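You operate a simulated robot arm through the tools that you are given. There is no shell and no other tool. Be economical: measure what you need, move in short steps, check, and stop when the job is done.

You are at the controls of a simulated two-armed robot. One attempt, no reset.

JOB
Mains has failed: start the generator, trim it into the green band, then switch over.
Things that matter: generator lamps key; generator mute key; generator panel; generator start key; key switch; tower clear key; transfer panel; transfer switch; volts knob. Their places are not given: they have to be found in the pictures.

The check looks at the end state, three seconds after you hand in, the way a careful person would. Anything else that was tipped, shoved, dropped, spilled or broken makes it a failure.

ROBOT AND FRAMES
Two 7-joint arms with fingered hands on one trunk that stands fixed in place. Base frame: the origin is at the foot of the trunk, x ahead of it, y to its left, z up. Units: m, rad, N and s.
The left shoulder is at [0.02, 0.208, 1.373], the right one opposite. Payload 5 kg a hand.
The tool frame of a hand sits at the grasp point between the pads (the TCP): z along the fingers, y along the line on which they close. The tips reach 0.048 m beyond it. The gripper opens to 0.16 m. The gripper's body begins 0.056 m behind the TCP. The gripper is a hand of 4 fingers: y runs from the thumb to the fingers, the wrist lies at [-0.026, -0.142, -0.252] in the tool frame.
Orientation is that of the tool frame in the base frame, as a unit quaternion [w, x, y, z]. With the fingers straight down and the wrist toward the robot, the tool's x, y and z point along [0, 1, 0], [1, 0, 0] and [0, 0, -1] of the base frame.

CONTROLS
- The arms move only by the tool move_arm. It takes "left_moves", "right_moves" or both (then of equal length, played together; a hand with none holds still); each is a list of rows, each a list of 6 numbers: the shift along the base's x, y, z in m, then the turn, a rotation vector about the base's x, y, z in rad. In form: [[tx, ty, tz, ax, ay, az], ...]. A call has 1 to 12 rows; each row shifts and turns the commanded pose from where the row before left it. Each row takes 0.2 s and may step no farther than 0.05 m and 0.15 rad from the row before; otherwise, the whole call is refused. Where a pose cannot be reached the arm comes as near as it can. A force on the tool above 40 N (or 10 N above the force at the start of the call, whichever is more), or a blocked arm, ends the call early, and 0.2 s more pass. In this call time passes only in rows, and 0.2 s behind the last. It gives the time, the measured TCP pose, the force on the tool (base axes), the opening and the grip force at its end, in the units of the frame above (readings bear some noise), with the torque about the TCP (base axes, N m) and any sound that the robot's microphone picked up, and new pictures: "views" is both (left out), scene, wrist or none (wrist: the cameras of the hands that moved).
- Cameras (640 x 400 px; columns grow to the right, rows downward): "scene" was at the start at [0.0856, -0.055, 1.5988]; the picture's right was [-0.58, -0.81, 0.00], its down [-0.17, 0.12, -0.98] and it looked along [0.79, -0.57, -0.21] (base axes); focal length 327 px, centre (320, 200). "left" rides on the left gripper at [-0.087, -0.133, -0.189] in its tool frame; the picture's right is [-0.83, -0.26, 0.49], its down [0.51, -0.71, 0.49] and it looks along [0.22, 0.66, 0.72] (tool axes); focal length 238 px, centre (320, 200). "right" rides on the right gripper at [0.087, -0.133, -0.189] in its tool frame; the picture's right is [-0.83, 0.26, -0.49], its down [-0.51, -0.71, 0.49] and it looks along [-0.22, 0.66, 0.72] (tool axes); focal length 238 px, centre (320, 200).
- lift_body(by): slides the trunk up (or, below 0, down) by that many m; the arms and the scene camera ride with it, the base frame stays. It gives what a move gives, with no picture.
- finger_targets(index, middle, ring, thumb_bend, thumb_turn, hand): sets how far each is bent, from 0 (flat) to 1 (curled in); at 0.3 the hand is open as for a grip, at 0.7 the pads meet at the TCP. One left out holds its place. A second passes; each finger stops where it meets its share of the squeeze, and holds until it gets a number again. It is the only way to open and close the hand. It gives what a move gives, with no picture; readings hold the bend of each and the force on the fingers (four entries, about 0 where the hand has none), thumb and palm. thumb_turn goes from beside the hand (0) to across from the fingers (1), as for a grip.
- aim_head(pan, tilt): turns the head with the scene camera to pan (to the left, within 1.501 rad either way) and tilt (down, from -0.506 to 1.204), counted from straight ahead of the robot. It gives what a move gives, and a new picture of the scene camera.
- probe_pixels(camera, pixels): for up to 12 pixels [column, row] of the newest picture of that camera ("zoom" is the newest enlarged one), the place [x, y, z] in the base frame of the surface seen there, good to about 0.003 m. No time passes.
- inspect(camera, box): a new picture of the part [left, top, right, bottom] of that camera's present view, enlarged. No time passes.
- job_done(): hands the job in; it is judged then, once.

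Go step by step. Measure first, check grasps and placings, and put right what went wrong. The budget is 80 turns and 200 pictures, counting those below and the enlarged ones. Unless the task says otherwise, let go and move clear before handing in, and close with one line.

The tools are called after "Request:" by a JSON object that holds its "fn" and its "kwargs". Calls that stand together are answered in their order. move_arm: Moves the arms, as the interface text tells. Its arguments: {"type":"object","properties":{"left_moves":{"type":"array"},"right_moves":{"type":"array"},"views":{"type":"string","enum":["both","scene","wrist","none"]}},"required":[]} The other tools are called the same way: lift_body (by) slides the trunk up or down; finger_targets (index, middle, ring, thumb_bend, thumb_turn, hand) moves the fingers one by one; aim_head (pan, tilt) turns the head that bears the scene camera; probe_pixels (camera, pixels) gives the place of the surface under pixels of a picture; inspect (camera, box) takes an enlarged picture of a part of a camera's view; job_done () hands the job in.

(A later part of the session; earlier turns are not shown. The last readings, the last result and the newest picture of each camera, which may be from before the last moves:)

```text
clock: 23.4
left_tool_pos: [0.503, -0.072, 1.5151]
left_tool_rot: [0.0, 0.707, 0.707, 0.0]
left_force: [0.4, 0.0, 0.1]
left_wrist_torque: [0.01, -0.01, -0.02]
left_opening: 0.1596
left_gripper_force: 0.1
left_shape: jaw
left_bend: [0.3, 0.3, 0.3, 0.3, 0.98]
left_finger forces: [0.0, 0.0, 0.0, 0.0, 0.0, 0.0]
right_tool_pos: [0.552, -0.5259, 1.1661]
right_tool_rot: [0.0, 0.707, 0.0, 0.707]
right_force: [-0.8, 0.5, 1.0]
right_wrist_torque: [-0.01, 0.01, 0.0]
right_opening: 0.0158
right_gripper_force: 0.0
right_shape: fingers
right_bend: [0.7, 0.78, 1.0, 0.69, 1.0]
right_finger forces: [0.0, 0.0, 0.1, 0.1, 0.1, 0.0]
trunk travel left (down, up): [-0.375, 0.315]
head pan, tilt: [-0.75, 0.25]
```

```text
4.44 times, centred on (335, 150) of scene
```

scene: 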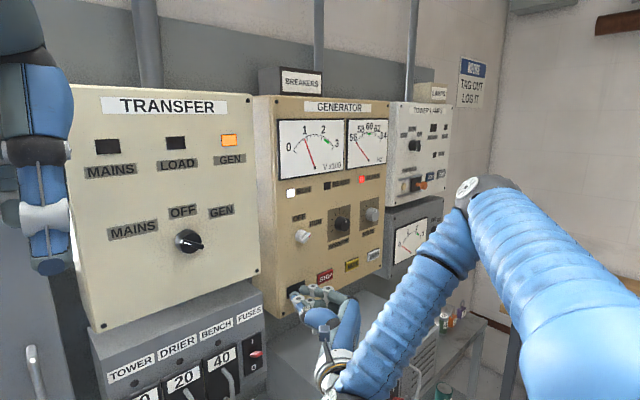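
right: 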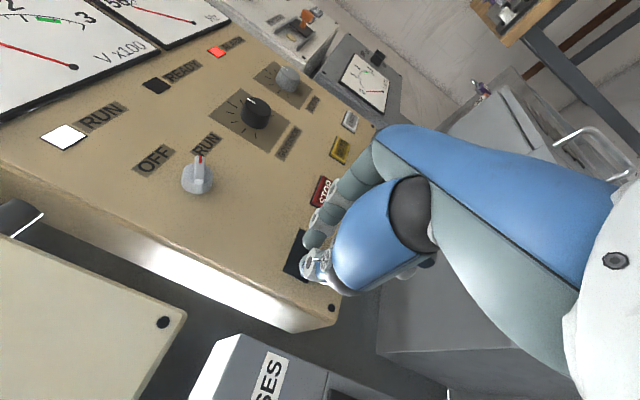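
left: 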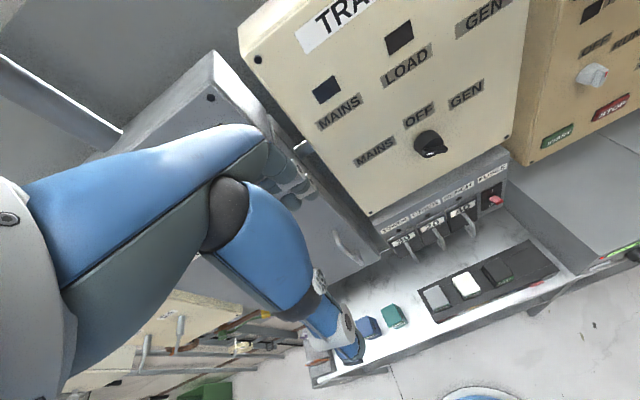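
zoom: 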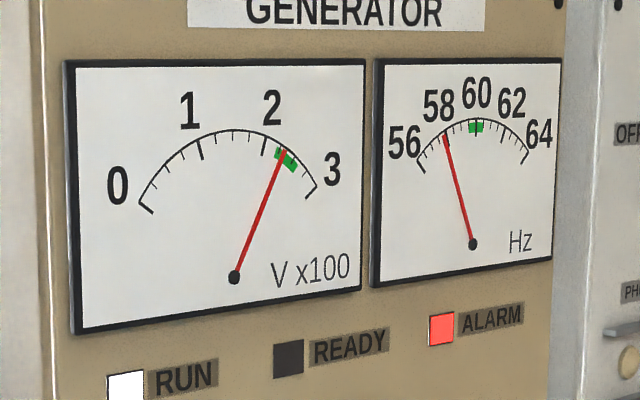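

Volts are near the lower green edge and Hz ≈58; it may still be settling. I'll wait while placing the hand up, out of the way.

Request:
{"fn": "move_arm", "kwargs": {"right_moves": [[0, 0, 0, 0, 0, 0], [0, 0, 0, 0, 0, 0], [0, 0, 0, 0, 0, 0], [0, 0, 0, 0, 0, 0], [0, 0, 0, 0, 0, 0], [0, 0, 0, 0, 0, 0], [0, 0, 0, 0, 0, 0], [0, 0, 0, 0, 0, 0], [0, 0, 0, 0, 0, 0], [0, 0, 0, 0, 0, 0], [0, 0, 0, 0, 0, 0], [0, 0, 0, 0, 0, 0]], "views": "none"}}

Request:
{"fn": "inspect", "kwargs": {"camera": "scene", "box": [270, 105, 400, 195]}}

Request:
{"fn": "inspect", "kwargs": {"camera": "scene", "box": [310, 170, 400, 250]}}

```text
clock: 26.0
left_tool_pos: [0.5026, -0.0709, 1.5147]
left_tool_rot: [0.0, 0.707, 0.707, 0.001]
left_force: [0.2, -0.6, 0.0]
left_wrist_torque: [0.02, 0.0, 0.02]
left_opening: 0.1594
left_gripper_force: 0.0
left_shape: jaw
left_bend: [0.3, 0.3, 0.3, 0.3, 0.98]
left_finger forces: [0.0, 0.0, 0.0, 0.1, 0.0, 0.0]
right_tool_pos: [0.5521, -0.5258, 1.1664]
right_tool_rot: [-0.001, 0.707, 0.001, 0.707]
right_force: [-0.5, -0.3, 0.3]
right_wrist_torque: [0.0, 0.01, 0.0]
right_opening: 0.0158
right_gripper_force: 0.2
right_shape: fingers
right_bend: [0.7, 0.78, 1.0, 0.69, 1.0]
right_finger forces: [0.1, 0.0, 0.0, 0.0, 0.1, 0.0]
trunk travel left (down, up): [-0.375, 0.315]
head pan, tilt: [-0.75, 0.25]
```

```text
4.44 times, centred on (335, 150) of scene
```

zoom: 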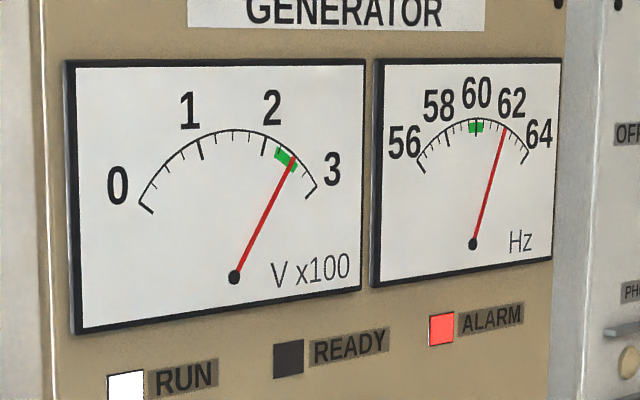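

```text
5.00 times, centred on (355, 210) of scene
```

zoom: 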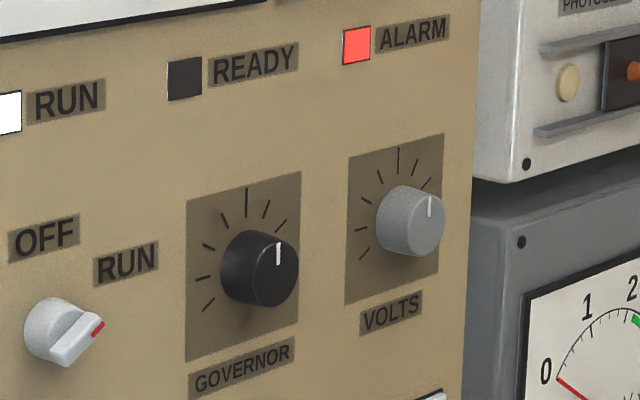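

Now Hz ≈62 (high) and volts ≈2.5, still moving perhaps. One more wait and look.

Request:
{"fn": "move_arm", "kwargs": {"right_moves": [[0, 0, 0, 0, 0, 0], [0, 0, 0, 0, 0, 0], [0, 0, 0, 0, 0, 0], [0, 0, 0, 0, 0, 0], [0, 0, 0, 0, 0, 0], [0, 0, 0, 0, 0, 0], [0, 0, 0, 0, 0, 0], [0, 0, 0, 0, 0, 0], [0, 0, 0, 0, 0, 0], [0, 0, 0, 0, 0, 0], [0, 0, 0, 0, 0, 0], [0, 0, 0, 0, 0, 0]], "views": "none"}}

Request:
{"fn": "inspect", "kwargs": {"camera": "scene", "box": [270, 105, 400, 195]}}

```text
clock: 28.6
left_tool_pos: [0.502, -0.0733, 1.5155]
left_tool_rot: [0.001, 0.707, 0.707, 0.0]
left_force: [0.2, -0.4, -0.3]
left_wrist_torque: [0.05, 0.02, -0.01]
left_opening: 0.1596
left_gripper_force: 0.1
left_shape: jaw
left_bend: [0.3, 0.3, 0.3, 0.3, 0.98]
left_finger forces: [0.1, 0.0, 0.1, 0.1, 0.1, 0.1]
right_tool_pos: [0.5514, -0.5261, 1.1661]
right_tool_rot: [0.0, 0.707, 0.001, 0.707]
right_force: [0.7, 0.0, -0.7]
right_wrist_torque: [-0.02, 0.01, -0.02]
right_opening: 0.0156
right_gripper_force: 0.0
right_shape: fingers
right_bend: [0.7, 0.78, 1.0, 0.69, 1.0]
right_finger forces: [0.0, 0.1, 0.0, 0.0, 0.0, 0.0]
trunk travel left (down, up): [-0.375, 0.315]
head pan, tilt: [-0.75, 0.25]
```

```text
4.44 times, centred on (335, 150) of scene
```

zoom: 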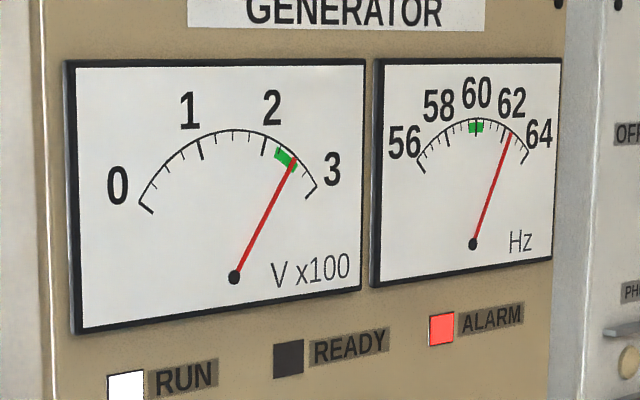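

It settled: Hz ≈62.3 (too high, band 60) and volts ≈2.5 at the upper green edge. I'll go to the GOVERNOR knob at (0.637, -0.668, 1.322) with the fingers opened to about 7 cm.

Request:
{"fn": "move_arm", "kwargs": {"right_moves": [[0.002, -0.028, 0.0296, 0, 0, 0], [0.002, -0.028, 0.0296, 0, 0, 0], [0.002, -0.028, 0.0296, 0, 0, 0], [0.002, -0.028, 0.0296, 0, 0, 0], [0.002, -0.028, 0.0296, 0, 0, 0]], "views": "none"}}

Request:
{"fn": "finger_targets", "kwargs": {"hand": "right", "index": 0.52, "middle": 0.52, "ring": 0.52, "thumb_bend": 0.52}}

Request:
{"fn": "move_arm", "kwargs": {"right_moves": [[0, 0, 0, 0, 0, 0]], "views": "both"}}

Request:
{"fn": "inspect", "kwargs": {"camera": "right", "box": [210, 160, 390, 320]}}

```text
clock: 29.8
left_tool_pos: [0.4998, -0.0703, 1.5148]
left_tool_rot: [0.0, 0.707, 0.707, 0.001]
left_force: [-0.9, 0.3, -0.5]
left_wrist_torque: [-0.05, -0.07, 0.03]
left_opening: 0.1595
left_gripper_force: 0.1
left_shape: jaw
left_bend: [0.3, 0.3, 0.3, 0.3, 0.98]
left_finger forces: [0.1, 0.0, 0.1, 0.1, 0.1, 0.0]
right_tool_pos: [0.5589, -0.6679, 1.3112]
right_tool_rot: [-0.001, 0.708, 0.001, 0.706]
right_force: [0.1, 1.1, -0.2]
right_wrist_torque: [0.01, 0.01, -0.06]
right_opening: 0.0159
right_gripper_force: 0.1
right_shape: fingers
right_bend: [0.7, 0.78, 1.0, 0.69, 1.0]
right_finger forces: [0.0, 0.0, 0.1, 0.0, 0.1, 0.0]
trunk travel left (down, up): [-0.375, 0.315]
head pan, tilt: [-0.75, 0.25]
```

```text
clock: 30.8
left_tool_pos: [0.5014, -0.0714, 1.5161]
left_tool_rot: [0.0, 0.707, 0.707, 0.0]
left_force: [-0.7, 0.1, 0.4]
left_wrist_torque: [0.01, -0.02, 0.01]
left_opening: 0.1598
left_gripper_force: 0.1
left_shape: jaw
left_bend: [0.3, 0.3, 0.3, 0.3, 0.98]
left_finger forces: [0.0, 0.0, 0.0, 0.0, 0.0, 0.0]
right_tool_pos: [0.5607, -0.6673, 1.3102]
right_tool_rot: [-0.001, 0.707, 0.001, 0.707]
right_force: [-0.5, 0.1, -0.6]
right_wrist_torque: [0.02, 0.0, -0.03]
right_opening: 0.0823
right_gripper_force: 0.1
right_shape: fingers
right_bend: [0.52, 0.52, 0.52, 0.52, 1.0]
right_finger forces: [0.0, 0.1, 0.1, 0.0, 0.0, 0.0]
trunk travel left (down, up): [-0.375, 0.315]
head pan, tilt: [-0.75, 0.25]
```

```text
clock: 31.2
left_tool_pos: [0.5019, -0.0729, 1.5159]
left_tool_rot: [0.0, 0.706, 0.708, 0.0]
left_force: [0.1, 0.4, -0.4]
left_wrist_torque: [-0.01, -0.02, 0.01]
left_opening: 0.1596
left_gripper_force: 0.0
left_shape: jaw
left_bend: [0.3, 0.3, 0.3, 0.3, 0.98]
left_finger forces: [0.1, 0.1, 0.0, 0.0, 0.1, 0.1]
right_tool_pos: [0.5601, -0.6672, 1.3098]
right_tool_rot: [-0.001, 0.707, 0.001, 0.708]
right_force: [-0.5, 0.6, 0.2]
right_wrist_torque: [0.02, -0.01, -0.03]
right_opening: 0.0825
right_gripper_force: 0.1
right_shape: fingers
right_bend: [0.52, 0.52, 0.52, 0.52, 1.0]
right_finger forces: [0.0, 0.0, 0.1, 0.0, 0.0, 0.0]
trunk travel left (down, up): [-0.375, 0.315]
head pan, tilt: [-0.75, 0.25]
```

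scene: 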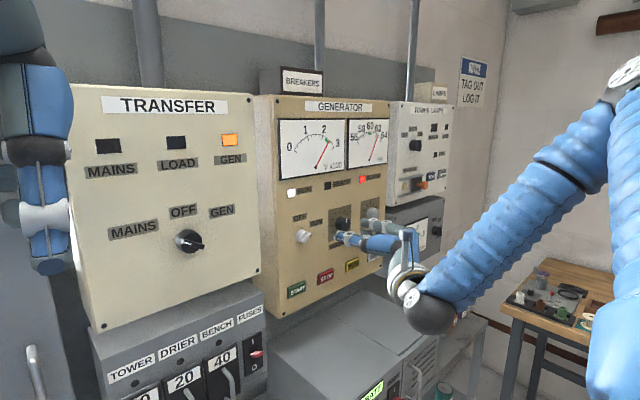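
right: 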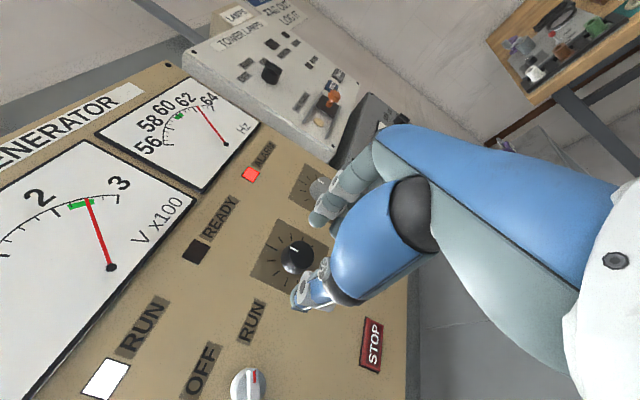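

```text
2.50 times, centred on (300, 240) of right
```

zoom: 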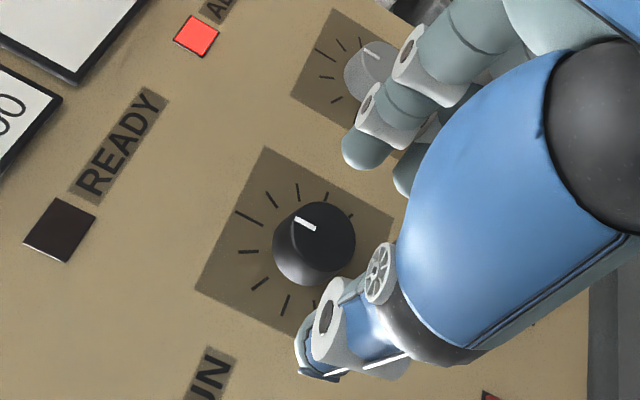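

Thumb and fingers straddle the GOVERNOR knob. I'll advance 4 cm, raise 5 mm, and pinch.

Request:
{"fn": "move_arm", "kwargs": {"right_moves": [[0.015, 0, 0.003, 0, 0, 0], [0.015, 0, 0.003, 0, 0, 0], [0.01, 0, 0, 0, 0, 0]], "views": "none"}}

Request:
{"fn": "finger_targets", "kwargs": {"hand": "right", "index": 0.68, "middle": 0.68, "thumb_bend": 0.68}}

Request:
{"fn": "inspect", "kwargs": {"camera": "right", "box": [210, 160, 390, 320]}}

```text
clock: 32.0
left_tool_pos: [0.5039, -0.0712, 1.5138]
left_tool_rot: [0.001, 0.707, 0.707, 0.0]
left_force: [0.6, 0.3, 0.1]
left_wrist_torque: [0.0, 0.03, 0.03]
left_opening: 0.1597
left_gripper_force: 0.1
left_shape: jaw
left_bend: [0.3, 0.3, 0.3, 0.3, 0.98]
left_finger forces: [0.0, 0.0, 0.0, 0.0, 0.1, 0.0]
right_tool_pos: [0.6017, -0.6662, 1.318]
right_tool_rot: [0.0, 0.708, 0.0, 0.706]
right_force: [-0.5, -0.6, -0.5]
right_wrist_torque: [0.04, -0.03, -0.04]
right_opening: 0.0824
right_gripper_force: 0.0
right_shape: fingers
right_bend: [0.52, 0.52, 0.52, 0.52, 1.0]
right_finger forces: [0.0, 0.0, 0.0, 0.1, 0.0, 0.0]
trunk travel left (down, up): [-0.375, 0.315]
head pan, tilt: [-0.75, 0.25]
```

```text
clock: 33.0
left_tool_pos: [0.5022, -0.0754, 1.5157]
left_tool_rot: [-0.001, 0.707, 0.707, 0.001]
left_force: [-0.2, -0.5, 0.0]
left_wrist_torque: [-0.01, 0.0, 0.0]
left_opening: 0.1598
left_gripper_force: 0.2
left_shape: jaw
left_bend: [0.3, 0.3, 0.3, 0.3, 0.98]
left_finger forces: [0.0, 0.1, 0.0, 0.1, 0.0, 0.1]
right_tool_pos: [0.6014, -0.6696, 1.3172]
right_tool_rot: [0.001, 0.707, -0.001, 0.707]
right_force: [2.4, -23.4, 6.0]
right_wrist_torque: [-0.14, -0.17, -0.96]
right_opening: 0.0403
right_gripper_force: 13.6
right_shape: fingers
right_bend: [0.59, 0.62, 0.52, 0.67, 1.0]
right_finger forces: [13.3, 10.3, 0.0, 0.1, 2.9, 0.0]
trunk travel left (down, up): [-0.375, 0.315]
head pan, tilt: [-0.75, 0.25]
```

```text
2.50 times, centred on (300, 240) of right
```

zoom: 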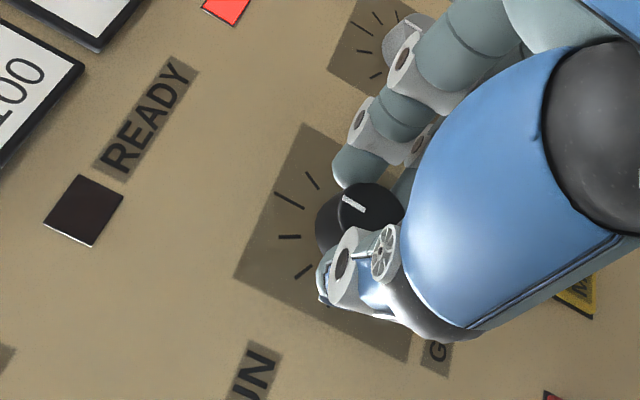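

The fingers push harder than the thumb (side force -23 N), so the hand sits a few mm too far left. I'll shift 5 mm right, then turn the governor about -0.3 rad (down).

Request:
{"fn": "move_arm", "kwargs": {"right_moves": [[0, -0.003, 0, 0, 0, 0], [0, -0.003, 0.001, 0, 0, 0], [0, 0, 0, -0.1, 0, 0], [0, 0, 0, -0.1, 0, 0], [0, 0, 0, -0.1, 0, 0], [0, 0, 0, 0, 0, 0], [0, 0, 0, 0, 0, 0]], "views": "none"}}

Request:
{"fn": "inspect", "kwargs": {"camera": "right", "box": [210, 160, 390, 320]}}

Request:
{"fn": "inspect", "kwargs": {"camera": "scene", "box": [270, 105, 400, 195]}}

```text
clock: 34.6
left_tool_pos: [0.5037, -0.0738, 1.5144]
left_tool_rot: [-0.001, 0.708, 0.706, 0.001]
left_force: [-0.4, 0.1, 0.6]
left_wrist_torque: [-0.01, 0.01, 0.0]
left_opening: 0.1597
left_gripper_force: 0.0
left_shape: jaw
left_bend: [0.3, 0.3, 0.3, 0.3, 0.98]
left_finger forces: [0.0, 0.0, 0.1, 0.0, 0.0, 0.0]
right_tool_pos: [0.602, -0.675, 1.3173]
right_tool_rot: [0.105, 0.699, 0.107, 0.699]
right_force: [2.9, -5.9, -6.4]
right_wrist_torque: [0.03, 0.29, -0.12]
right_opening: 0.0395
right_gripper_force: 12.1
right_shape: fingers
right_bend: [0.63, 0.64, 0.52, 0.65, 1.0]
right_finger forces: [6.5, 9.7, 0.0, 0.0, 7.9, 0.0]
trunk travel left (down, up): [-0.375, 0.315]
head pan, tilt: [-0.75, 0.25]
```

```text
2.50 times, centred on (300, 240) of right
```

zoom: 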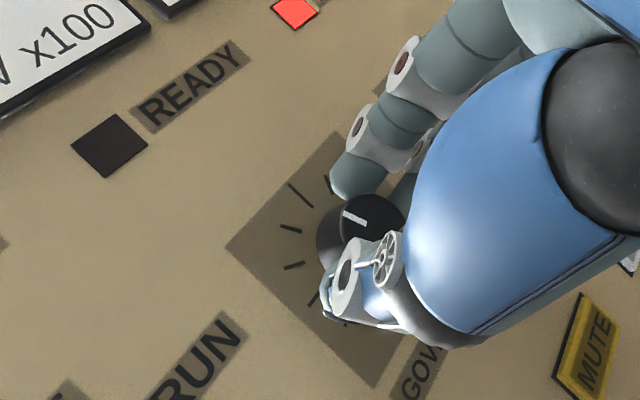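

```text
4.44 times, centred on (335, 150) of scene
```

zoom: 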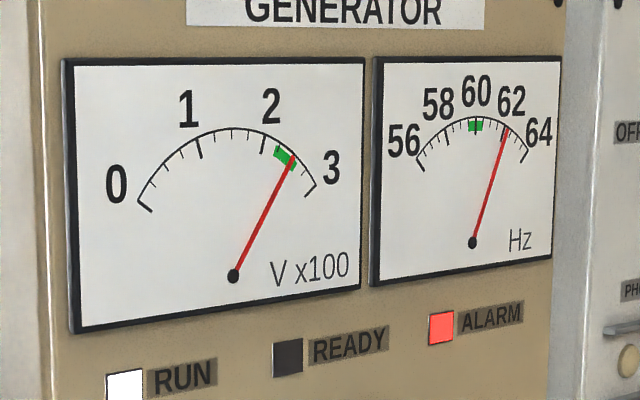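

Hz moved slightly (≈62.1); the engine may lag. I'll wait a second and look again at Hz and the knob mark.

Request:
{"fn": "move_arm", "kwargs": {"right_moves": [[0, 0, 0, 0, 0, 0], [0, 0, 0, 0, 0, 0], [0, 0, 0, 0, 0, 0], [0, 0, 0, 0, 0, 0], [0, 0, 0, 0, 0, 0], [0, 0, 0, 0, 0, 0], [0, 0, 0, 0, 0, 0], [0, 0, 0, 0, 0, 0], [0, 0, 0, 0, 0, 0], [0, 0, 0, 0, 0, 0]], "views": "none"}}

Request:
{"fn": "inspect", "kwargs": {"camera": "scene", "box": [270, 105, 400, 195]}}

Request:
{"fn": "inspect", "kwargs": {"camera": "scene", "box": [310, 180, 400, 260]}}

```text
clock: 36.8
left_tool_pos: [0.5029, -0.0739, 1.5148]
left_tool_rot: [-0.001, 0.707, 0.707, 0.001]
left_force: [0.0, 0.1, 0.1]
left_wrist_torque: [0.0, 0.0, -0.02]
left_opening: 0.1595
left_gripper_force: 0.1
left_shape: jaw
left_bend: [0.3, 0.3, 0.3, 0.3, 0.98]
left_finger forces: [0.0, 0.1, 0.0, 0.0, 0.1, 0.1]
right_tool_pos: [0.6012, -0.6737, 1.319]
right_tool_rot: [0.105, 0.7, 0.106, 0.699]
right_force: [1.7, -5.7, -6.4]
right_wrist_torque: [0.0, 0.32, -0.12]
right_opening: 0.0395
right_gripper_force: 11.5
right_shape: fingers
right_bend: [0.63, 0.64, 0.52, 0.65, 1.0]
right_finger forces: [6.4, 9.6, 0.1, 0.0, 8.1, 0.1]
trunk travel left (down, up): [-0.375, 0.315]
head pan, tilt: [-0.75, 0.25]
```

```text
4.44 times, centred on (335, 150) of scene
```

zoom: 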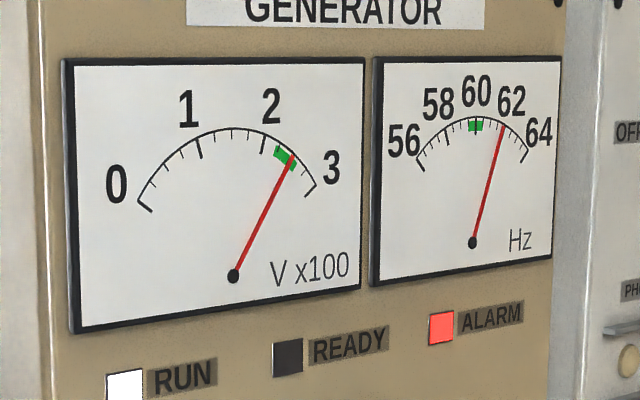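

```text
5.00 times, centred on (355, 220) of scene
```

zoom: 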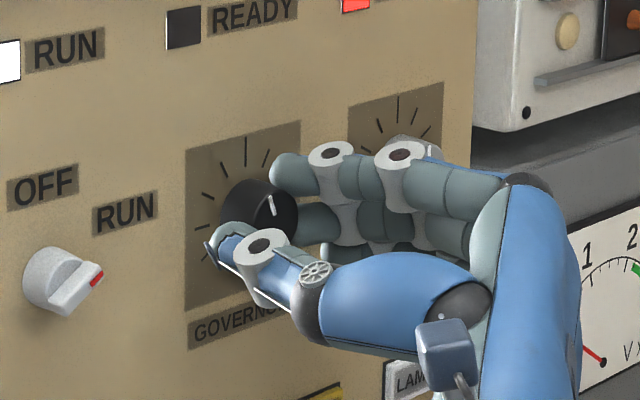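

The knob followed (mark ~17° left) and Hz is ≈61.8. About -1 rad more is needed; I'll turn another -0.6 and wait.

Request:
{"fn": "move_arm", "kwargs": {"right_moves": [[0, 0, 0, -0.12, 0, 0], [0, 0, 0, -0.12, 0, 0], [0, 0, 0, -0.12, 0, 0], [0, 0, 0, -0.12, 0, 0], [0, 0, 0, -0.12, 0, 0], [0, 0, 0, 0, 0, 0], [0, 0, 0, 0, 0, 0], [0, 0, 0, 0, 0, 0], [0, 0, 0, 0, 0, 0], [0, 0, 0, 0, 0, 0], [0, 0, 0, 0, 0, 0], [0, 0, 0, 0, 0, 0]], "views": "none"}}

Request:
{"fn": "move_arm", "kwargs": {"right_moves": [[0, 0, 0, 0, 0, 0], [0, 0, 0, 0, 0, 0], [0, 0, 0, 0, 0, 0], [0, 0, 0, 0, 0, 0], [0, 0, 0, 0, 0, 0], [0, 0, 0, 0, 0, 0], [0, 0, 0, 0, 0, 0]], "views": "none"}}

Request:
{"fn": "inspect", "kwargs": {"camera": "scene", "box": [270, 105, 400, 195]}}

Request:
{"fn": "inspect", "kwargs": {"camera": "scene", "box": [310, 180, 400, 260]}}

```text
clock: 39.4
left_tool_pos: [0.5025, -0.0733, 1.5149]
left_tool_rot: [-0.001, 0.708, 0.707, 0.001]
left_force: [0.4, 0.1, -0.4]
left_wrist_torque: [-0.02, 0.01, 0.0]
left_opening: 0.1593
left_gripper_force: 0.1
left_shape: jaw
left_bend: [0.3, 0.3, 0.3, 0.3, 0.98]
left_finger forces: [0.0, 0.1, 0.1, 0.0, 0.0, 0.0]
right_tool_pos: [0.6012, -0.6747, 1.3188]
right_tool_rot: [0.307, 0.637, 0.307, 0.636]
right_force: [-1.0, -8.2, -9.6]
right_wrist_torque: [0.04, 0.46, -0.28]
right_opening: 0.039
right_gripper_force: 11.1
right_shape: fingers
right_bend: [0.65, 0.64, 0.52, 0.64, 1.0]
right_finger forces: [3.7, 8.7, 0.0, 0.0, 10.4, 0.0]
trunk travel left (down, up): [-0.375, 0.315]
head pan, tilt: [-0.75, 0.25]
```

```text
clock: 41.0
left_tool_pos: [0.5027, -0.0737, 1.5152]
left_tool_rot: [-0.001, 0.707, 0.707, 0.001]
left_force: [0.2, 0.0, 0.6]
left_wrist_torque: [0.0, 0.01, 0.01]
left_opening: 0.1598
left_gripper_force: 0.1
left_shape: jaw
left_bend: [0.3, 0.3, 0.3, 0.3, 0.98]
left_finger forces: [0.0, 0.0, 0.0, 0.0, 0.0, 0.0]
right_tool_pos: [0.6014, -0.6747, 1.3192]
right_tool_rot: [0.307, 0.637, 0.308, 0.637]
right_force: [-1.4, -7.4, -8.2]
right_wrist_torque: [0.01, 0.42, -0.28]
right_opening: 0.0388
right_gripper_force: 11.5
right_shape: fingers
right_bend: [0.65, 0.64, 0.52, 0.64, 1.0]
right_finger forces: [3.7, 8.8, 0.1, 0.0, 10.4, 0.0]
trunk travel left (down, up): [-0.375, 0.315]
head pan, tilt: [-0.75, 0.25]
```

```text
4.44 times, centred on (335, 150) of scene
```

zoom: 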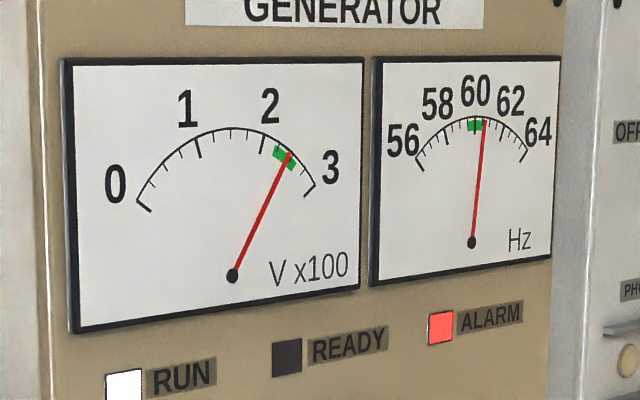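

```text
5.00 times, centred on (355, 220) of scene
```

zoom: 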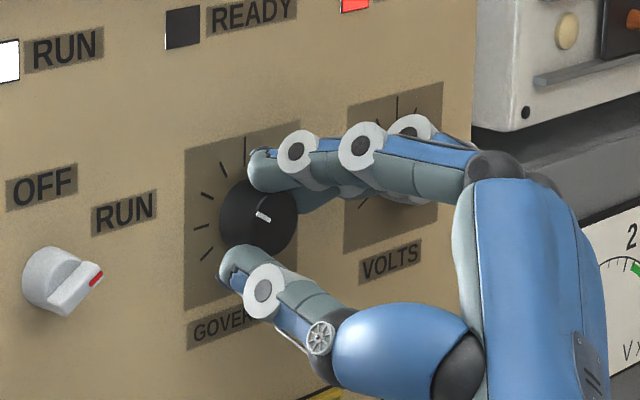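

Hz ≈60.5 now, about 2 Hz per rad. I'll turn -0.24 rad more and wait.

Request:
{"fn": "move_arm", "kwargs": {"right_moves": [[0, 0, 0, -0.12, 0, 0], [0, 0, 0, -0.12, 0, 0], [0, 0, 0, 0, 0, 0], [0, 0, 0, 0, 0, 0], [0, 0, 0, 0, 0, 0], [0, 0, 0, 0, 0, 0], [0, 0, 0, 0, 0, 0], [0, 0, 0, 0, 0, 0], [0, 0, 0, 0, 0, 0], [0, 0, 0, 0, 0, 0], [0, 0, 0, 0, 0, 0], [0, 0, 0, 0, 0, 0]], "views": "none"}}

Request:
{"fn": "move_arm", "kwargs": {"right_moves": [[0, 0, 0, 0, 0, 0], [0, 0, 0, 0, 0, 0], [0, 0, 0, 0, 0, 0], [0, 0, 0, 0, 0, 0]], "views": "none"}}

Request:
{"fn": "inspect", "kwargs": {"camera": "scene", "box": [270, 105, 400, 195]}}

```text
clock: 43.6
left_tool_pos: [0.5033, -0.0739, 1.5149]
left_tool_rot: [-0.001, 0.707, 0.707, 0.001]
left_force: [-0.5, 0.0, 0.9]
left_wrist_torque: [0.02, -0.01, -0.02]
left_opening: 0.1595
left_gripper_force: 0.1
left_shape: jaw
left_bend: [0.3, 0.3, 0.3, 0.3, 0.98]
left_finger forces: [0.0, 0.0, 0.0, 0.1, 0.0, 0.1]
right_tool_pos: [0.6029, -0.6731, 1.3187]
right_tool_rot: [0.381, 0.596, 0.382, 0.595]
right_force: [-4.7, -6.1, -9.2]
right_wrist_torque: [0.07, 0.48, -0.18]
right_opening: 0.0387
right_gripper_force: 11.4
right_shape: fingers
right_bend: [0.65, 0.65, 0.52, 0.64, 1.0]
right_finger forces: [3.3, 7.2, 0.0, 0.0, 12.7, 0.0]
trunk travel left (down, up): [-0.375, 0.315]
head pan, tilt: [-0.75, 0.25]
```

```text
clock: 44.6
left_tool_pos: [0.502, -0.0733, 1.5151]
left_tool_rot: [-0.001, 0.707, 0.707, 0.0]
left_force: [0.4, 0.7, -0.1]
left_wrist_torque: [0.0, 0.02, 0.02]
left_opening: 0.1597
left_gripper_force: 0.0
left_shape: jaw
left_bend: [0.3, 0.3, 0.3, 0.3, 0.98]
left_finger forces: [0.0, 0.1, 0.0, 0.0, 0.0, 0.0]
right_tool_pos: [0.6023, -0.6742, 1.319]
right_tool_rot: [0.381, 0.596, 0.381, 0.595]
right_force: [-3.6, -4.7, -8.7]
right_wrist_torque: [0.05, 0.53, -0.2]
right_opening: 0.0389
right_gripper_force: 11.3
right_shape: fingers
right_bend: [0.65, 0.65, 0.52, 0.64, 1.0]
right_finger forces: [3.3, 7.2, 0.0, 0.1, 12.5, 0.0]
trunk travel left (down, up): [-0.375, 0.315]
head pan, tilt: [-0.75, 0.25]
```

```text
4.44 times, centred on (335, 150) of scene
```

zoom: 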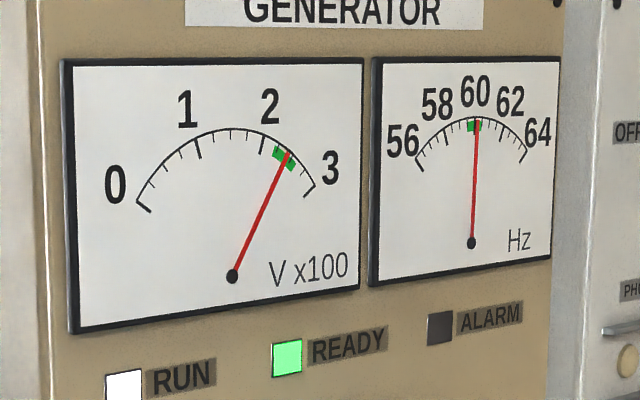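

READY is lit green, ALARM is off, Hz ≈60 and volts are in the green. I'll release the governor, back off and recheck.

Request:
{"fn": "finger_targets", "kwargs": {"hand": "right", "index": 0.5, "middle": 0.5, "thumb_bend": 0.5}}

Request:
{"fn": "move_arm", "kwargs": {"right_moves": [[-0.02, 0, 0, 0, 0, 0], [-0.03, 0, 0, 0, 0, 0], [-0.03, 0, 0, 0, 0, 0], [0, 0, 0, 0, 0, 0]], "views": "both"}}

Request:
{"fn": "inspect", "kwargs": {"camera": "scene", "box": [270, 105, 400, 195]}}

Request:
{"fn": "inspect", "kwargs": {"camera": "scene", "box": [150, 200, 240, 260]}}

Request:
{"fn": "probe_pixels", "kwargs": {"camera": "zoom", "pixels": [[240, 260], [300, 275], [210, 250], [340, 305], [320, 290]]}}

```text
clock: 45.6
left_tool_pos: [0.5025, -0.0726, 1.5149]
left_tool_rot: [0.0, 0.706, 0.708, 0.0]
left_force: [-0.4, -0.5, -0.6]
left_wrist_torque: [0.0, 0.01, -0.01]
left_opening: 0.1598
left_gripper_force: 0.0
left_shape: jaw
left_bend: [0.3, 0.3, 0.3, 0.3, 0.98]
left_finger forces: [0.0, 0.0, 0.0, 0.0, 0.0, 0.0]
right_tool_pos: [0.6029, -0.6726, 1.3179]
right_tool_rot: [0.381, 0.595, 0.382, 0.595]
right_force: [-0.5, -0.3, 0.7]
right_wrist_torque: [0.0, 0.0, 0.02]
right_opening: 0.0905
right_gripper_force: 0.1
right_shape: fingers
right_bend: [0.5, 0.5, 0.52, 0.5, 1.0]
right_finger forces: [0.0, 0.0, 0.0, 0.0, 0.0, 0.1]
trunk travel left (down, up): [-0.375, 0.315]
head pan, tilt: [-0.75, 0.25]
```

```text
clock: 46.6
left_tool_pos: [0.5043, -0.0718, 1.515]
left_tool_rot: [-0.001, 0.707, 0.707, -0.001]
left_force: [-0.1, 0.2, -0.3]
left_wrist_torque: [0.0, 0.04, -0.05]
left_opening: 0.1597
left_gripper_force: 0.0
left_shape: jaw
left_bend: [0.3, 0.3, 0.3, 0.3, 0.98]
left_finger forces: [0.0, 0.0, 0.0, 0.0, 0.0, 0.0]
right_tool_pos: [0.524, -0.6703, 1.3204]
right_tool_rot: [0.381, 0.596, 0.382, 0.595]
right_force: [2.0, 0.8, -0.4]
right_wrist_torque: [0.0, -0.05, -0.05]
right_opening: 0.0903
right_gripper_force: 0.0
right_shape: fingers
right_bend: [0.5, 0.5, 0.52, 0.5, 1.0]
right_finger forces: [0.0, 0.1, 0.0, 0.0, 0.0, 0.0]
trunk travel left (down, up): [-0.375, 0.315]
head pan, tilt: [-0.75, 0.25]
```

scene: 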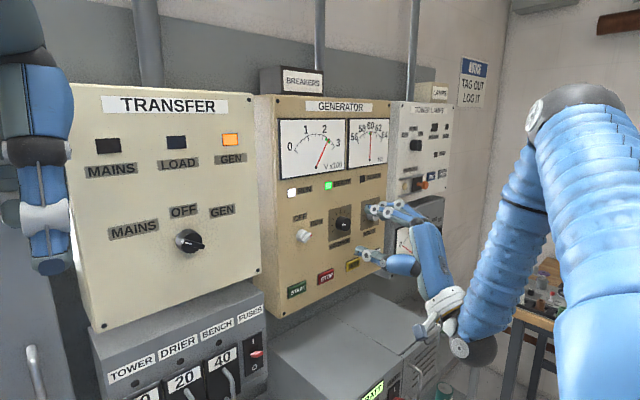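
right: 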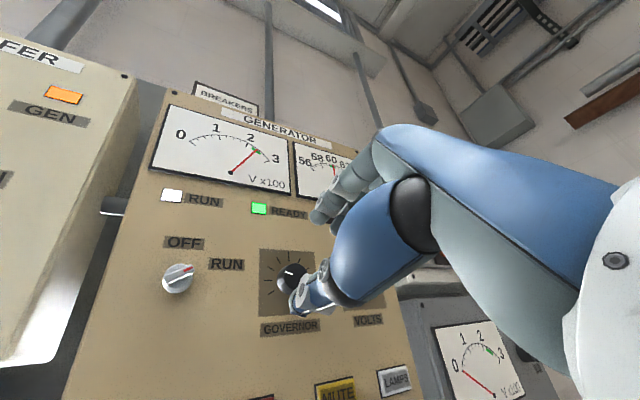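

```text
4.44 times, centred on (335, 150) of scene
```

zoom: 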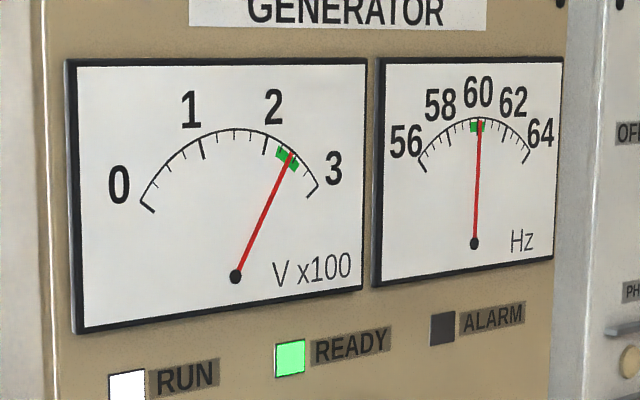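

```text
6.67 times, centred on (195, 230) of scene
```

zoom: 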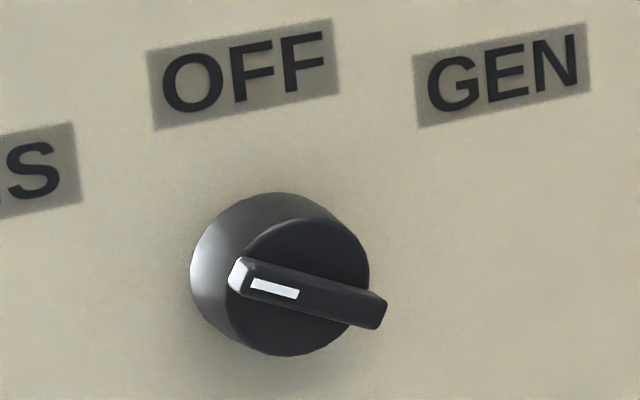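

```text
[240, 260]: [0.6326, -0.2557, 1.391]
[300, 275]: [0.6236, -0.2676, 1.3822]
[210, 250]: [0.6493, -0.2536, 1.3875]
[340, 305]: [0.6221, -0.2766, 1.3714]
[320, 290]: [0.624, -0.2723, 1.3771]
```

READY holds. I'll measure the transfer switch bar's ends more carefully.

Request:
{"fn": "probe_pixels", "kwargs": {"camera": "zoom", "pixels": [[252, 272], [258, 287], [280, 290], [298, 295], [330, 292], [350, 300], [372, 305], [365, 322], [300, 240], [300, 330], [355, 260], [250, 320]]}}

```text
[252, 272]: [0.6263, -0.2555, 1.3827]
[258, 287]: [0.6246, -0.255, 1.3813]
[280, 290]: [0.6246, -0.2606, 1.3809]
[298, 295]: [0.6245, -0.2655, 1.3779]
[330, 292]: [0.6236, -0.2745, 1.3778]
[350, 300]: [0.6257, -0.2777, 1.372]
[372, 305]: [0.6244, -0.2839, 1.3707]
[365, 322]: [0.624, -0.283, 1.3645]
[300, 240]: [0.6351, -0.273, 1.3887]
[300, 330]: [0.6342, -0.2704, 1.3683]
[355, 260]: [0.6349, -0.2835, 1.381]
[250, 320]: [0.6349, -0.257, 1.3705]
```

The transfer bar's centre is about (y -0.270, z 1.378), with its front at x 0.624 and dial face at 0.634, pointing ~65° left. The right wrist would be too near the shoulder there, so I'll raise the trunk 0.3 m after checking what is above.

Request:
{"fn": "probe_pixels", "kwargs": {"camera": "scene", "pixels": [[302, 83], [322, 72], [345, 106], [440, 92], [150, 106], [380, 15]]}}

Request:
{"fn": "aim_head", "kwargs": {"pan": -0.5, "tilt": -0.3}}

```text
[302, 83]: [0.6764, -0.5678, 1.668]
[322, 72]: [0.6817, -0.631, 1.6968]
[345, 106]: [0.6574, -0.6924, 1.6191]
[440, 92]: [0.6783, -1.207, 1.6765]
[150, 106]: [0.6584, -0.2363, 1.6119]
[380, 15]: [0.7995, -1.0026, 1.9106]
```

```text
clock: 47.6
left_tool_pos: [0.5021, -0.0725, 1.5143]
left_tool_rot: [0.0, 0.707, 0.707, 0.0]
left_force: [0.1, 0.2, 0.2]
left_wrist_torque: [0.01, 0.0, 0.0]
left_opening: 0.1597
left_gripper_force: 0.0
left_shape: jaw
left_bend: [0.3, 0.3, 0.3, 0.3, 0.98]
left_finger forces: [0.0, 0.0, 0.0, 0.1, 0.0, 0.0]
right_tool_pos: [0.5228, -0.6716, 1.3199]
right_tool_rot: [0.382, 0.595, 0.382, 0.595]
right_force: [-0.2, 0.0, 0.1]
right_wrist_torque: [0.02, 0.01, 0.0]
right_opening: 0.0904
right_gripper_force: 0.0
right_shape: fingers
right_bend: [0.5, 0.5, 0.52, 0.5, 1.0]
right_finger forces: [0.0, 0.1, 0.0, 0.0, 0.1, 0.0]
trunk travel left (down, up): [-0.375, 0.315]
head pan, tilt: [-0.499, -0.3]
```

scene: 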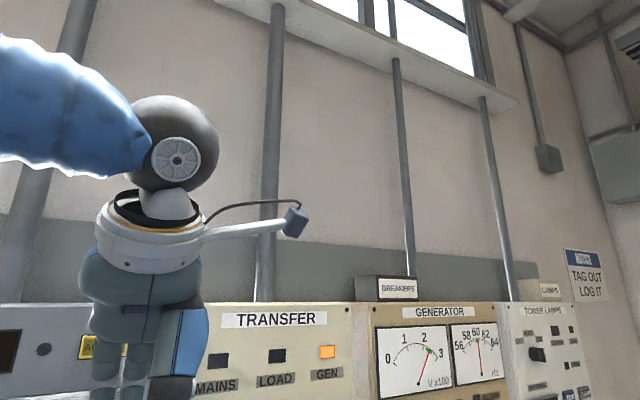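

Above are only pipes and a window sill; I'll check the sill's place, then lift.

Request:
{"fn": "probe_pixels", "kwargs": {"camera": "scene", "pixels": [[330, 25], [510, 103], [175, 105], [130, 120], [400, 120]]}}

```text
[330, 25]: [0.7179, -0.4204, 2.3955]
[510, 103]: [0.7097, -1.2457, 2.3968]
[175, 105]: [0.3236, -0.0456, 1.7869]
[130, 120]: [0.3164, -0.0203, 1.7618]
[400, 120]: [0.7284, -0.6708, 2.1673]
```

The sill is at z 2.4 and the left wrist at 1.79, so the lift is clear. I'll lift 0.3 m and re-aim the head.

Request:
{"fn": "lift_body", "kwargs": {"by": 0.3}}

Request:
{"fn": "aim_head", "kwargs": {"pan": -0.6, "tilt": 0.6}}

```text
clock: 50.6
left_tool_pos: [0.5026, -0.0722, 1.8152]
left_tool_rot: [-0.001, 0.707, 0.708, -0.001]
left_force: [0.1, -0.3, 0.1]
left_wrist_torque: [-0.01, 0.01, 0.0]
left_opening: 0.1595
left_gripper_force: 0.2
left_shape: jaw
left_bend: [0.3, 0.3, 0.3, 0.3, 0.98]
left_finger forces: [0.0, 0.2, 0.0, 0.0, 0.0, 0.0]
right_tool_pos: [0.5229, -0.6717, 1.6201]
right_tool_rot: [0.381, 0.595, 0.383, 0.596]
right_force: [0.0, 0.3, -0.2]
right_wrist_torque: [0.0, 0.0, 0.0]
right_opening: 0.0904
right_gripper_force: 0.0
right_shape: fingers
right_bend: [0.5, 0.5, 0.52, 0.5, 1.0]
right_finger forces: [0.0, 0.1, 0.1, 0.0, 0.0, 0.0]
trunk travel left (down, up): [-0.675, 0.015]
head pan, tilt: [-0.499, -0.3]
```

```text
clock: 51.8
left_tool_pos: [0.5013, -0.0718, 1.8154]
left_tool_rot: [0.0, 0.707, 0.707, 0.0]
left_force: [-0.2, 0.6, 0.2]
left_wrist_torque: [0.0, -0.03, -0.01]
left_opening: 0.1595
left_gripper_force: 0.0
left_shape: jaw
left_bend: [0.3, 0.3, 0.3, 0.3, 0.98]
left_finger forces: [0.0, 0.0, 0.0, 0.0, 0.0, 0.1]
right_tool_pos: [0.5228, -0.6725, 1.6204]
right_tool_rot: [0.381, 0.595, 0.383, 0.595]
right_force: [0.5, -0.2, 0.2]
right_wrist_torque: [0.01, 0.01, 0.02]
right_opening: 0.0903
right_gripper_force: 0.0
right_shape: fingers
right_bend: [0.5, 0.5, 0.52, 0.5, 1.0]
right_finger forces: [0.1, 0.1, 0.0, 0.0, 0.1, 0.0]
trunk travel left (down, up): [-0.675, 0.015]
head pan, tilt: [-0.6, 0.6]
```

scene: 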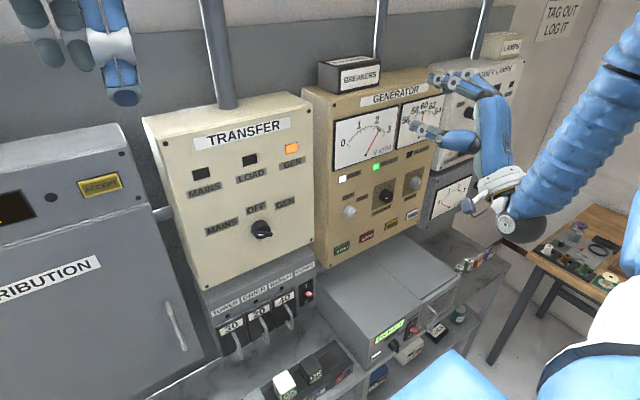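

The view is clear. I'll move the right hand in front of the transfer switch, keeping its roll (~25°), which is perpendicular to the bar.

Request:
{"fn": "move_arm", "kwargs": {"right_moves": [[0, 0.0402, -0.0244, 0, 0, 0], [0, 0.0402, -0.0244, 0, 0, 0], [0, 0.0402, -0.0244, 0, 0, 0], [0, 0.0402, -0.0244, 0, 0, 0], [0, 0.0402, -0.0244, 0, 0, 0], [0, 0.0402, -0.0244, 0, 0, 0], [0.003, 0.0402, -0.0244, 0, 0, 0], [0.003, 0.0402, -0.0244, 0, 0, 0], [0.003, 0.0402, -0.0244, 0, 0, 0], [0.003, 0.0402, -0.0244, 0, 0, 0], [0, 0, 0, 0, 0, 0]], "views": "none"}}

Request:
{"fn": "finger_targets", "kwargs": {"hand": "right", "index": 0.6, "middle": 0.6, "ring": 0.6, "thumb_bend": 0.6}}

Request:
{"fn": "move_arm", "kwargs": {"right_moves": [[0, 0, 0, 0, 0, 0]], "views": "both"}}

Request:
{"fn": "inspect", "kwargs": {"camera": "right", "box": [210, 160, 390, 320]}}

```text
clock: 54.2
left_tool_pos: [0.4984, -0.0751, 1.8163]
left_tool_rot: [0.0, 0.708, 0.706, 0.001]
left_force: [-1.3, -1.0, 0.7]
left_wrist_torque: [0.14, -0.15, 0.04]
left_opening: 0.1594
left_gripper_force: 0.0
left_shape: jaw
left_bend: [0.3, 0.3, 0.3, 0.3, 0.98]
left_finger forces: [0.0, 0.1, 0.0, 0.1, 0.1, 0.0]
right_tool_pos: [0.5331, -0.2679, 1.375]
right_tool_rot: [0.381, 0.595, 0.381, 0.596]
right_force: [-1.9, -0.7, -0.7]
right_wrist_torque: [0.0, -0.06, 0.08]
right_opening: 0.0912
right_gripper_force: 0.0
right_shape: fingers
right_bend: [0.5, 0.5, 0.52, 0.5, 1.0]
right_finger forces: [0.0, 0.0, 0.0, 0.1, 0.0, 0.1]
trunk travel left (down, up): [-0.675, 0.015]
head pan, tilt: [-0.6, 0.6]
```

```text
clock: 55.2
left_tool_pos: [0.503, -0.0717, 1.8147]
left_tool_rot: [0.0, 0.707, 0.708, 0.0]
left_force: [0.1, -0.5, 0.0]
left_wrist_torque: [-0.01, -0.01, 0.04]
left_opening: 0.1599
left_gripper_force: 0.2
left_shape: jaw
left_bend: [0.3, 0.3, 0.3, 0.3, 0.98]
left_finger forces: [0.0, 0.0, 0.0, 0.0, 0.1, 0.1]
right_tool_pos: [0.5364, -0.2667, 1.3737]
right_tool_rot: [0.382, 0.596, 0.382, 0.595]
right_force: [0.0, 0.0, -0.1]
right_wrist_torque: [-0.01, 0.0, -0.02]
right_opening: 0.0518
right_gripper_force: 0.0
right_shape: fingers
right_bend: [0.6, 0.6, 0.6, 0.6, 1.0]
right_finger forces: [0.0, 0.1, 0.0, 0.0, 0.0, 0.1]
trunk travel left (down, up): [-0.675, 0.015]
head pan, tilt: [-0.6, 0.6]
```

```text
clock: 55.6
left_tool_pos: [0.5034, -0.0714, 1.8147]
left_tool_rot: [-0.001, 0.707, 0.707, 0.0]
left_force: [0.9, -0.3, -0.3]
left_wrist_torque: [-0.02, -0.02, 0.01]
left_opening: 0.1598
left_gripper_force: 0.2
left_shape: jaw
left_bend: [0.3, 0.3, 0.3, 0.3, 0.98]
left_finger forces: [0.0, 0.1, 0.0, 0.1, 0.1, 0.0]
right_tool_pos: [0.5365, -0.2655, 1.3742]
right_tool_rot: [0.381, 0.596, 0.382, 0.595]
right_force: [-0.6, -0.7, 0.6]
right_wrist_torque: [0.04, 0.04, -0.02]
right_opening: 0.0519
right_gripper_force: 0.0
right_shape: fingers
right_bend: [0.6, 0.6, 0.6, 0.6, 1.0]
right_finger forces: [0.0, 0.1, 0.0, 0.1, 0.0, 0.1]
trunk travel left (down, up): [-0.675, 0.015]
head pan, tilt: [-0.6, 0.6]
```

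scene: 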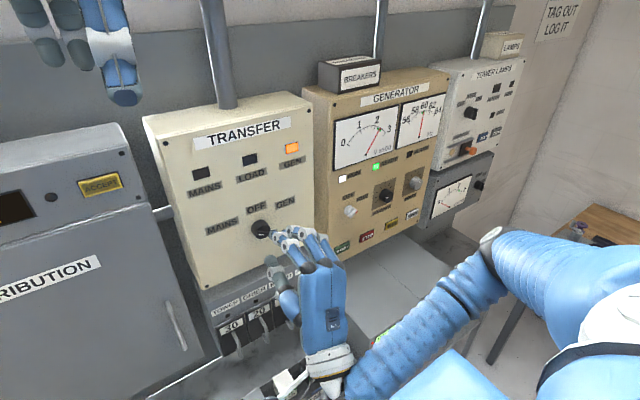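
right: 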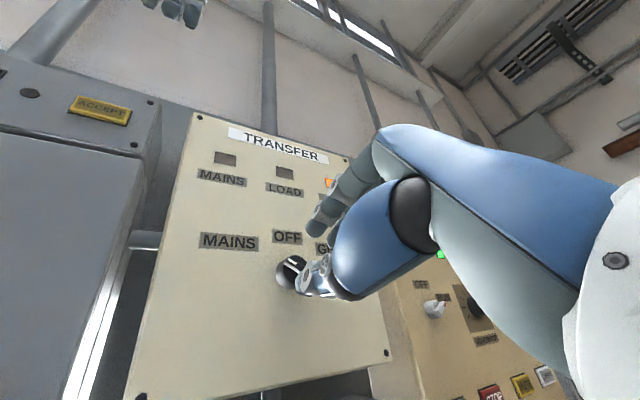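

```text
2.50 times, centred on (300, 240) of right
```

zoom: 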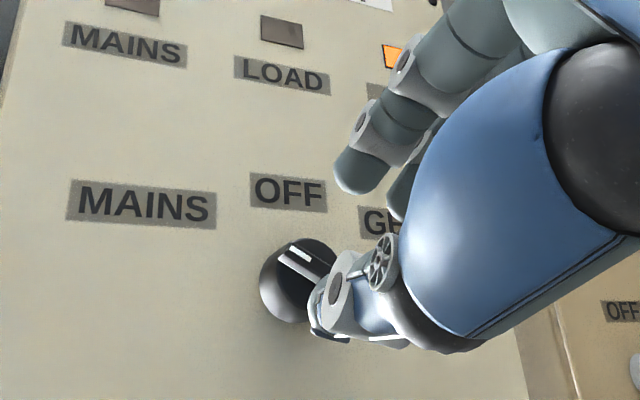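

The bar lies between fingers and thumb. I'll advance to x≈0.583 (tips just short of the dial) and pinch the bar.

Request:
{"fn": "move_arm", "kwargs": {"right_moves": [[0.015, -0.003, 0.002, 0, 0, 0], [0.015, -0.003, 0.001, 0, 0, 0], [0.01, 0, 0, 0, 0, 0], [0.007, 0, 0, 0, 0, 0]], "views": "none"}}

Request:
{"fn": "finger_targets", "kwargs": {"hand": "right", "index": 0.75, "middle": 0.75, "thumb_bend": 0.75}}

Request:
{"fn": "inspect", "kwargs": {"camera": "right", "box": [230, 180, 380, 310]}}

Request:
{"fn": "inspect", "kwargs": {"camera": "scene", "box": [220, 190, 350, 300]}}

```text
clock: 56.6
left_tool_pos: [0.5022, -0.072, 1.8148]
left_tool_rot: [0.0, 0.707, 0.707, 0.0]
left_force: [0.5, 0.6, 0.9]
left_wrist_torque: [0.0, 0.01, 0.0]
left_opening: 0.1595
left_gripper_force: 0.0
left_shape: jaw
left_bend: [0.3, 0.3, 0.3, 0.3, 0.98]
left_finger forces: [0.0, 0.1, 0.0, 0.1, 0.0, 0.2]
right_tool_pos: [0.5827, -0.2758, 1.3788]
right_tool_rot: [0.381, 0.595, 0.382, 0.595]
right_force: [0.1, 0.1, -0.2]
right_wrist_torque: [-0.03, 0.0, 0.01]
right_opening: 0.0513
right_gripper_force: 0.0
right_shape: fingers
right_bend: [0.6, 0.6, 0.6, 0.6, 1.0]
right_finger forces: [0.0, 0.1, 0.0, 0.0, 0.1, 0.0]
trunk travel left (down, up): [-0.675, 0.015]
head pan, tilt: [-0.6, 0.6]
```

```text
clock: 57.6
left_tool_pos: [0.5032, -0.0721, 1.815]
left_tool_rot: [0.0, 0.706, 0.708, 0.0]
left_force: [1.2, -0.3, 0.0]
left_wrist_torque: [0.01, 0.04, -0.01]
left_opening: 0.16
left_gripper_force: 0.0
left_shape: jaw
left_bend: [0.3, 0.3, 0.3, 0.3, 0.98]
left_finger forces: [0.0, 0.1, 0.0, 0.0, 0.0, 0.0]
right_tool_pos: [0.5833, -0.2744, 1.3788]
right_tool_rot: [0.381, 0.595, 0.383, 0.595]
right_force: [-8.8, 5.1, -14.9]
right_wrist_torque: [-0.01, 0.7, 0.25]
right_opening: 0.0068
right_gripper_force: 11.1
right_shape: fingers
right_bend: [0.74, 0.75, 0.6, 0.71, 1.0]
right_finger forces: [0.1, 0.0, 0.0, 0.1, 22.3, 0.0]
trunk travel left (down, up): [-0.675, 0.015]
head pan, tilt: [-0.6, 0.6]
```

```text
3.08 times, centred on (305, 245) of right
```

zoom: 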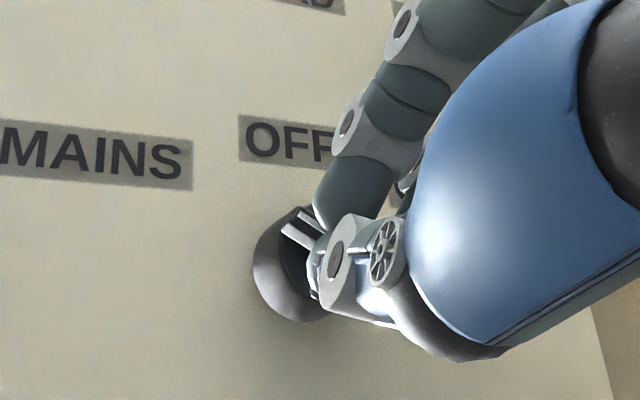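

```text
3.64 times, centred on (285, 245) of scene
```

zoom: 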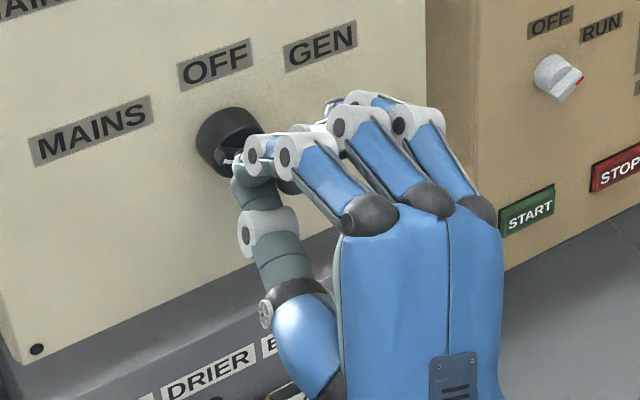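

The thumb touches the bar (22 N) but the fingers don't yet; the hand is a few mm high. I'll lower ~3 mm and squeeze the fingers more.

Request:
{"fn": "move_arm", "kwargs": {"right_moves": [[0, 0.001, -0.003, 0, 0, 0]], "views": "none"}}

Request:
{"fn": "finger_targets", "kwargs": {"hand": "right", "index": 0.8, "middle": 0.8}}

Request:
{"fn": "inspect", "kwargs": {"camera": "right", "box": [230, 180, 380, 310]}}

```text
clock: 58.0
left_tool_pos: [0.5028, -0.0725, 1.8158]
left_tool_rot: [0.0, 0.707, 0.707, 0.001]
left_force: [0.0, -0.5, 0.1]
left_wrist_torque: [-0.02, 0.04, -0.01]
left_opening: 0.1598
left_gripper_force: 0.2
left_shape: jaw
left_bend: [0.3, 0.3, 0.3, 0.3, 0.98]
left_finger forces: [0.0, 0.0, 0.1, 0.0, 0.0, 0.0]
right_tool_pos: [0.583, -0.2752, 1.377]
right_tool_rot: [0.382, 0.595, 0.382, 0.596]
right_force: [-4.7, 3.8, -7.9]
right_wrist_torque: [0.0, 0.33, 0.17]
right_opening: 0.0062
right_gripper_force: 8.5
right_shape: fingers
right_bend: [0.74, 0.75, 0.6, 0.71, 1.0]
right_finger forces: [0.0, 0.0, 0.1, 0.0, 17.0, 0.1]
trunk travel left (down, up): [-0.675, 0.015]
head pan, tilt: [-0.6, 0.6]
```

```text
clock: 59.0
left_tool_pos: [0.5031, -0.0723, 1.8146]
left_tool_rot: [0.001, 0.706, 0.708, 0.001]
left_force: [-0.4, 0.0, -0.3]
left_wrist_torque: [0.02, 0.02, 0.0]
left_opening: 0.1598
left_gripper_force: 0.0
left_shape: jaw
left_bend: [0.3, 0.3, 0.3, 0.3, 0.98]
left_finger forces: [0.0, 0.0, 0.0, 0.0, 0.0, 0.0]
right_tool_pos: [0.5816, -0.2744, 1.3763]
right_tool_rot: [0.382, 0.596, 0.382, 0.594]
right_force: [-2.2, 1.6, -4.7]
right_wrist_torque: [-0.06, 0.17, 0.06]
right_opening: 0.0055
right_gripper_force: 0.1
right_shape: fingers
right_bend: [0.75, 0.79, 0.6, 0.71, 1.0]
right_finger forces: [0.0, 0.0, 0.1, 0.0, 0.0, 0.1]
trunk travel left (down, up): [-0.675, 0.015]
head pan, tilt: [-0.6, 0.6]
```

```text
3.08 times, centred on (305, 245) of right
```

zoom: 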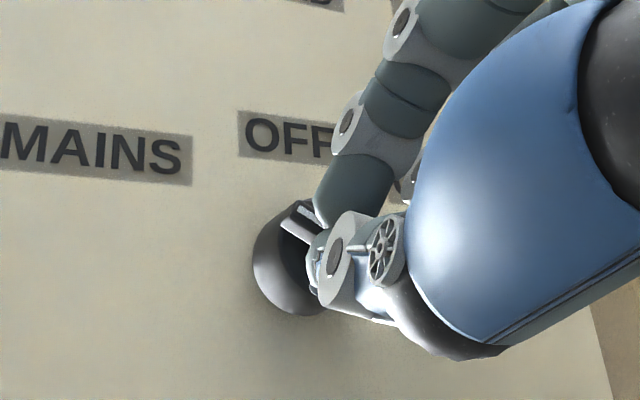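

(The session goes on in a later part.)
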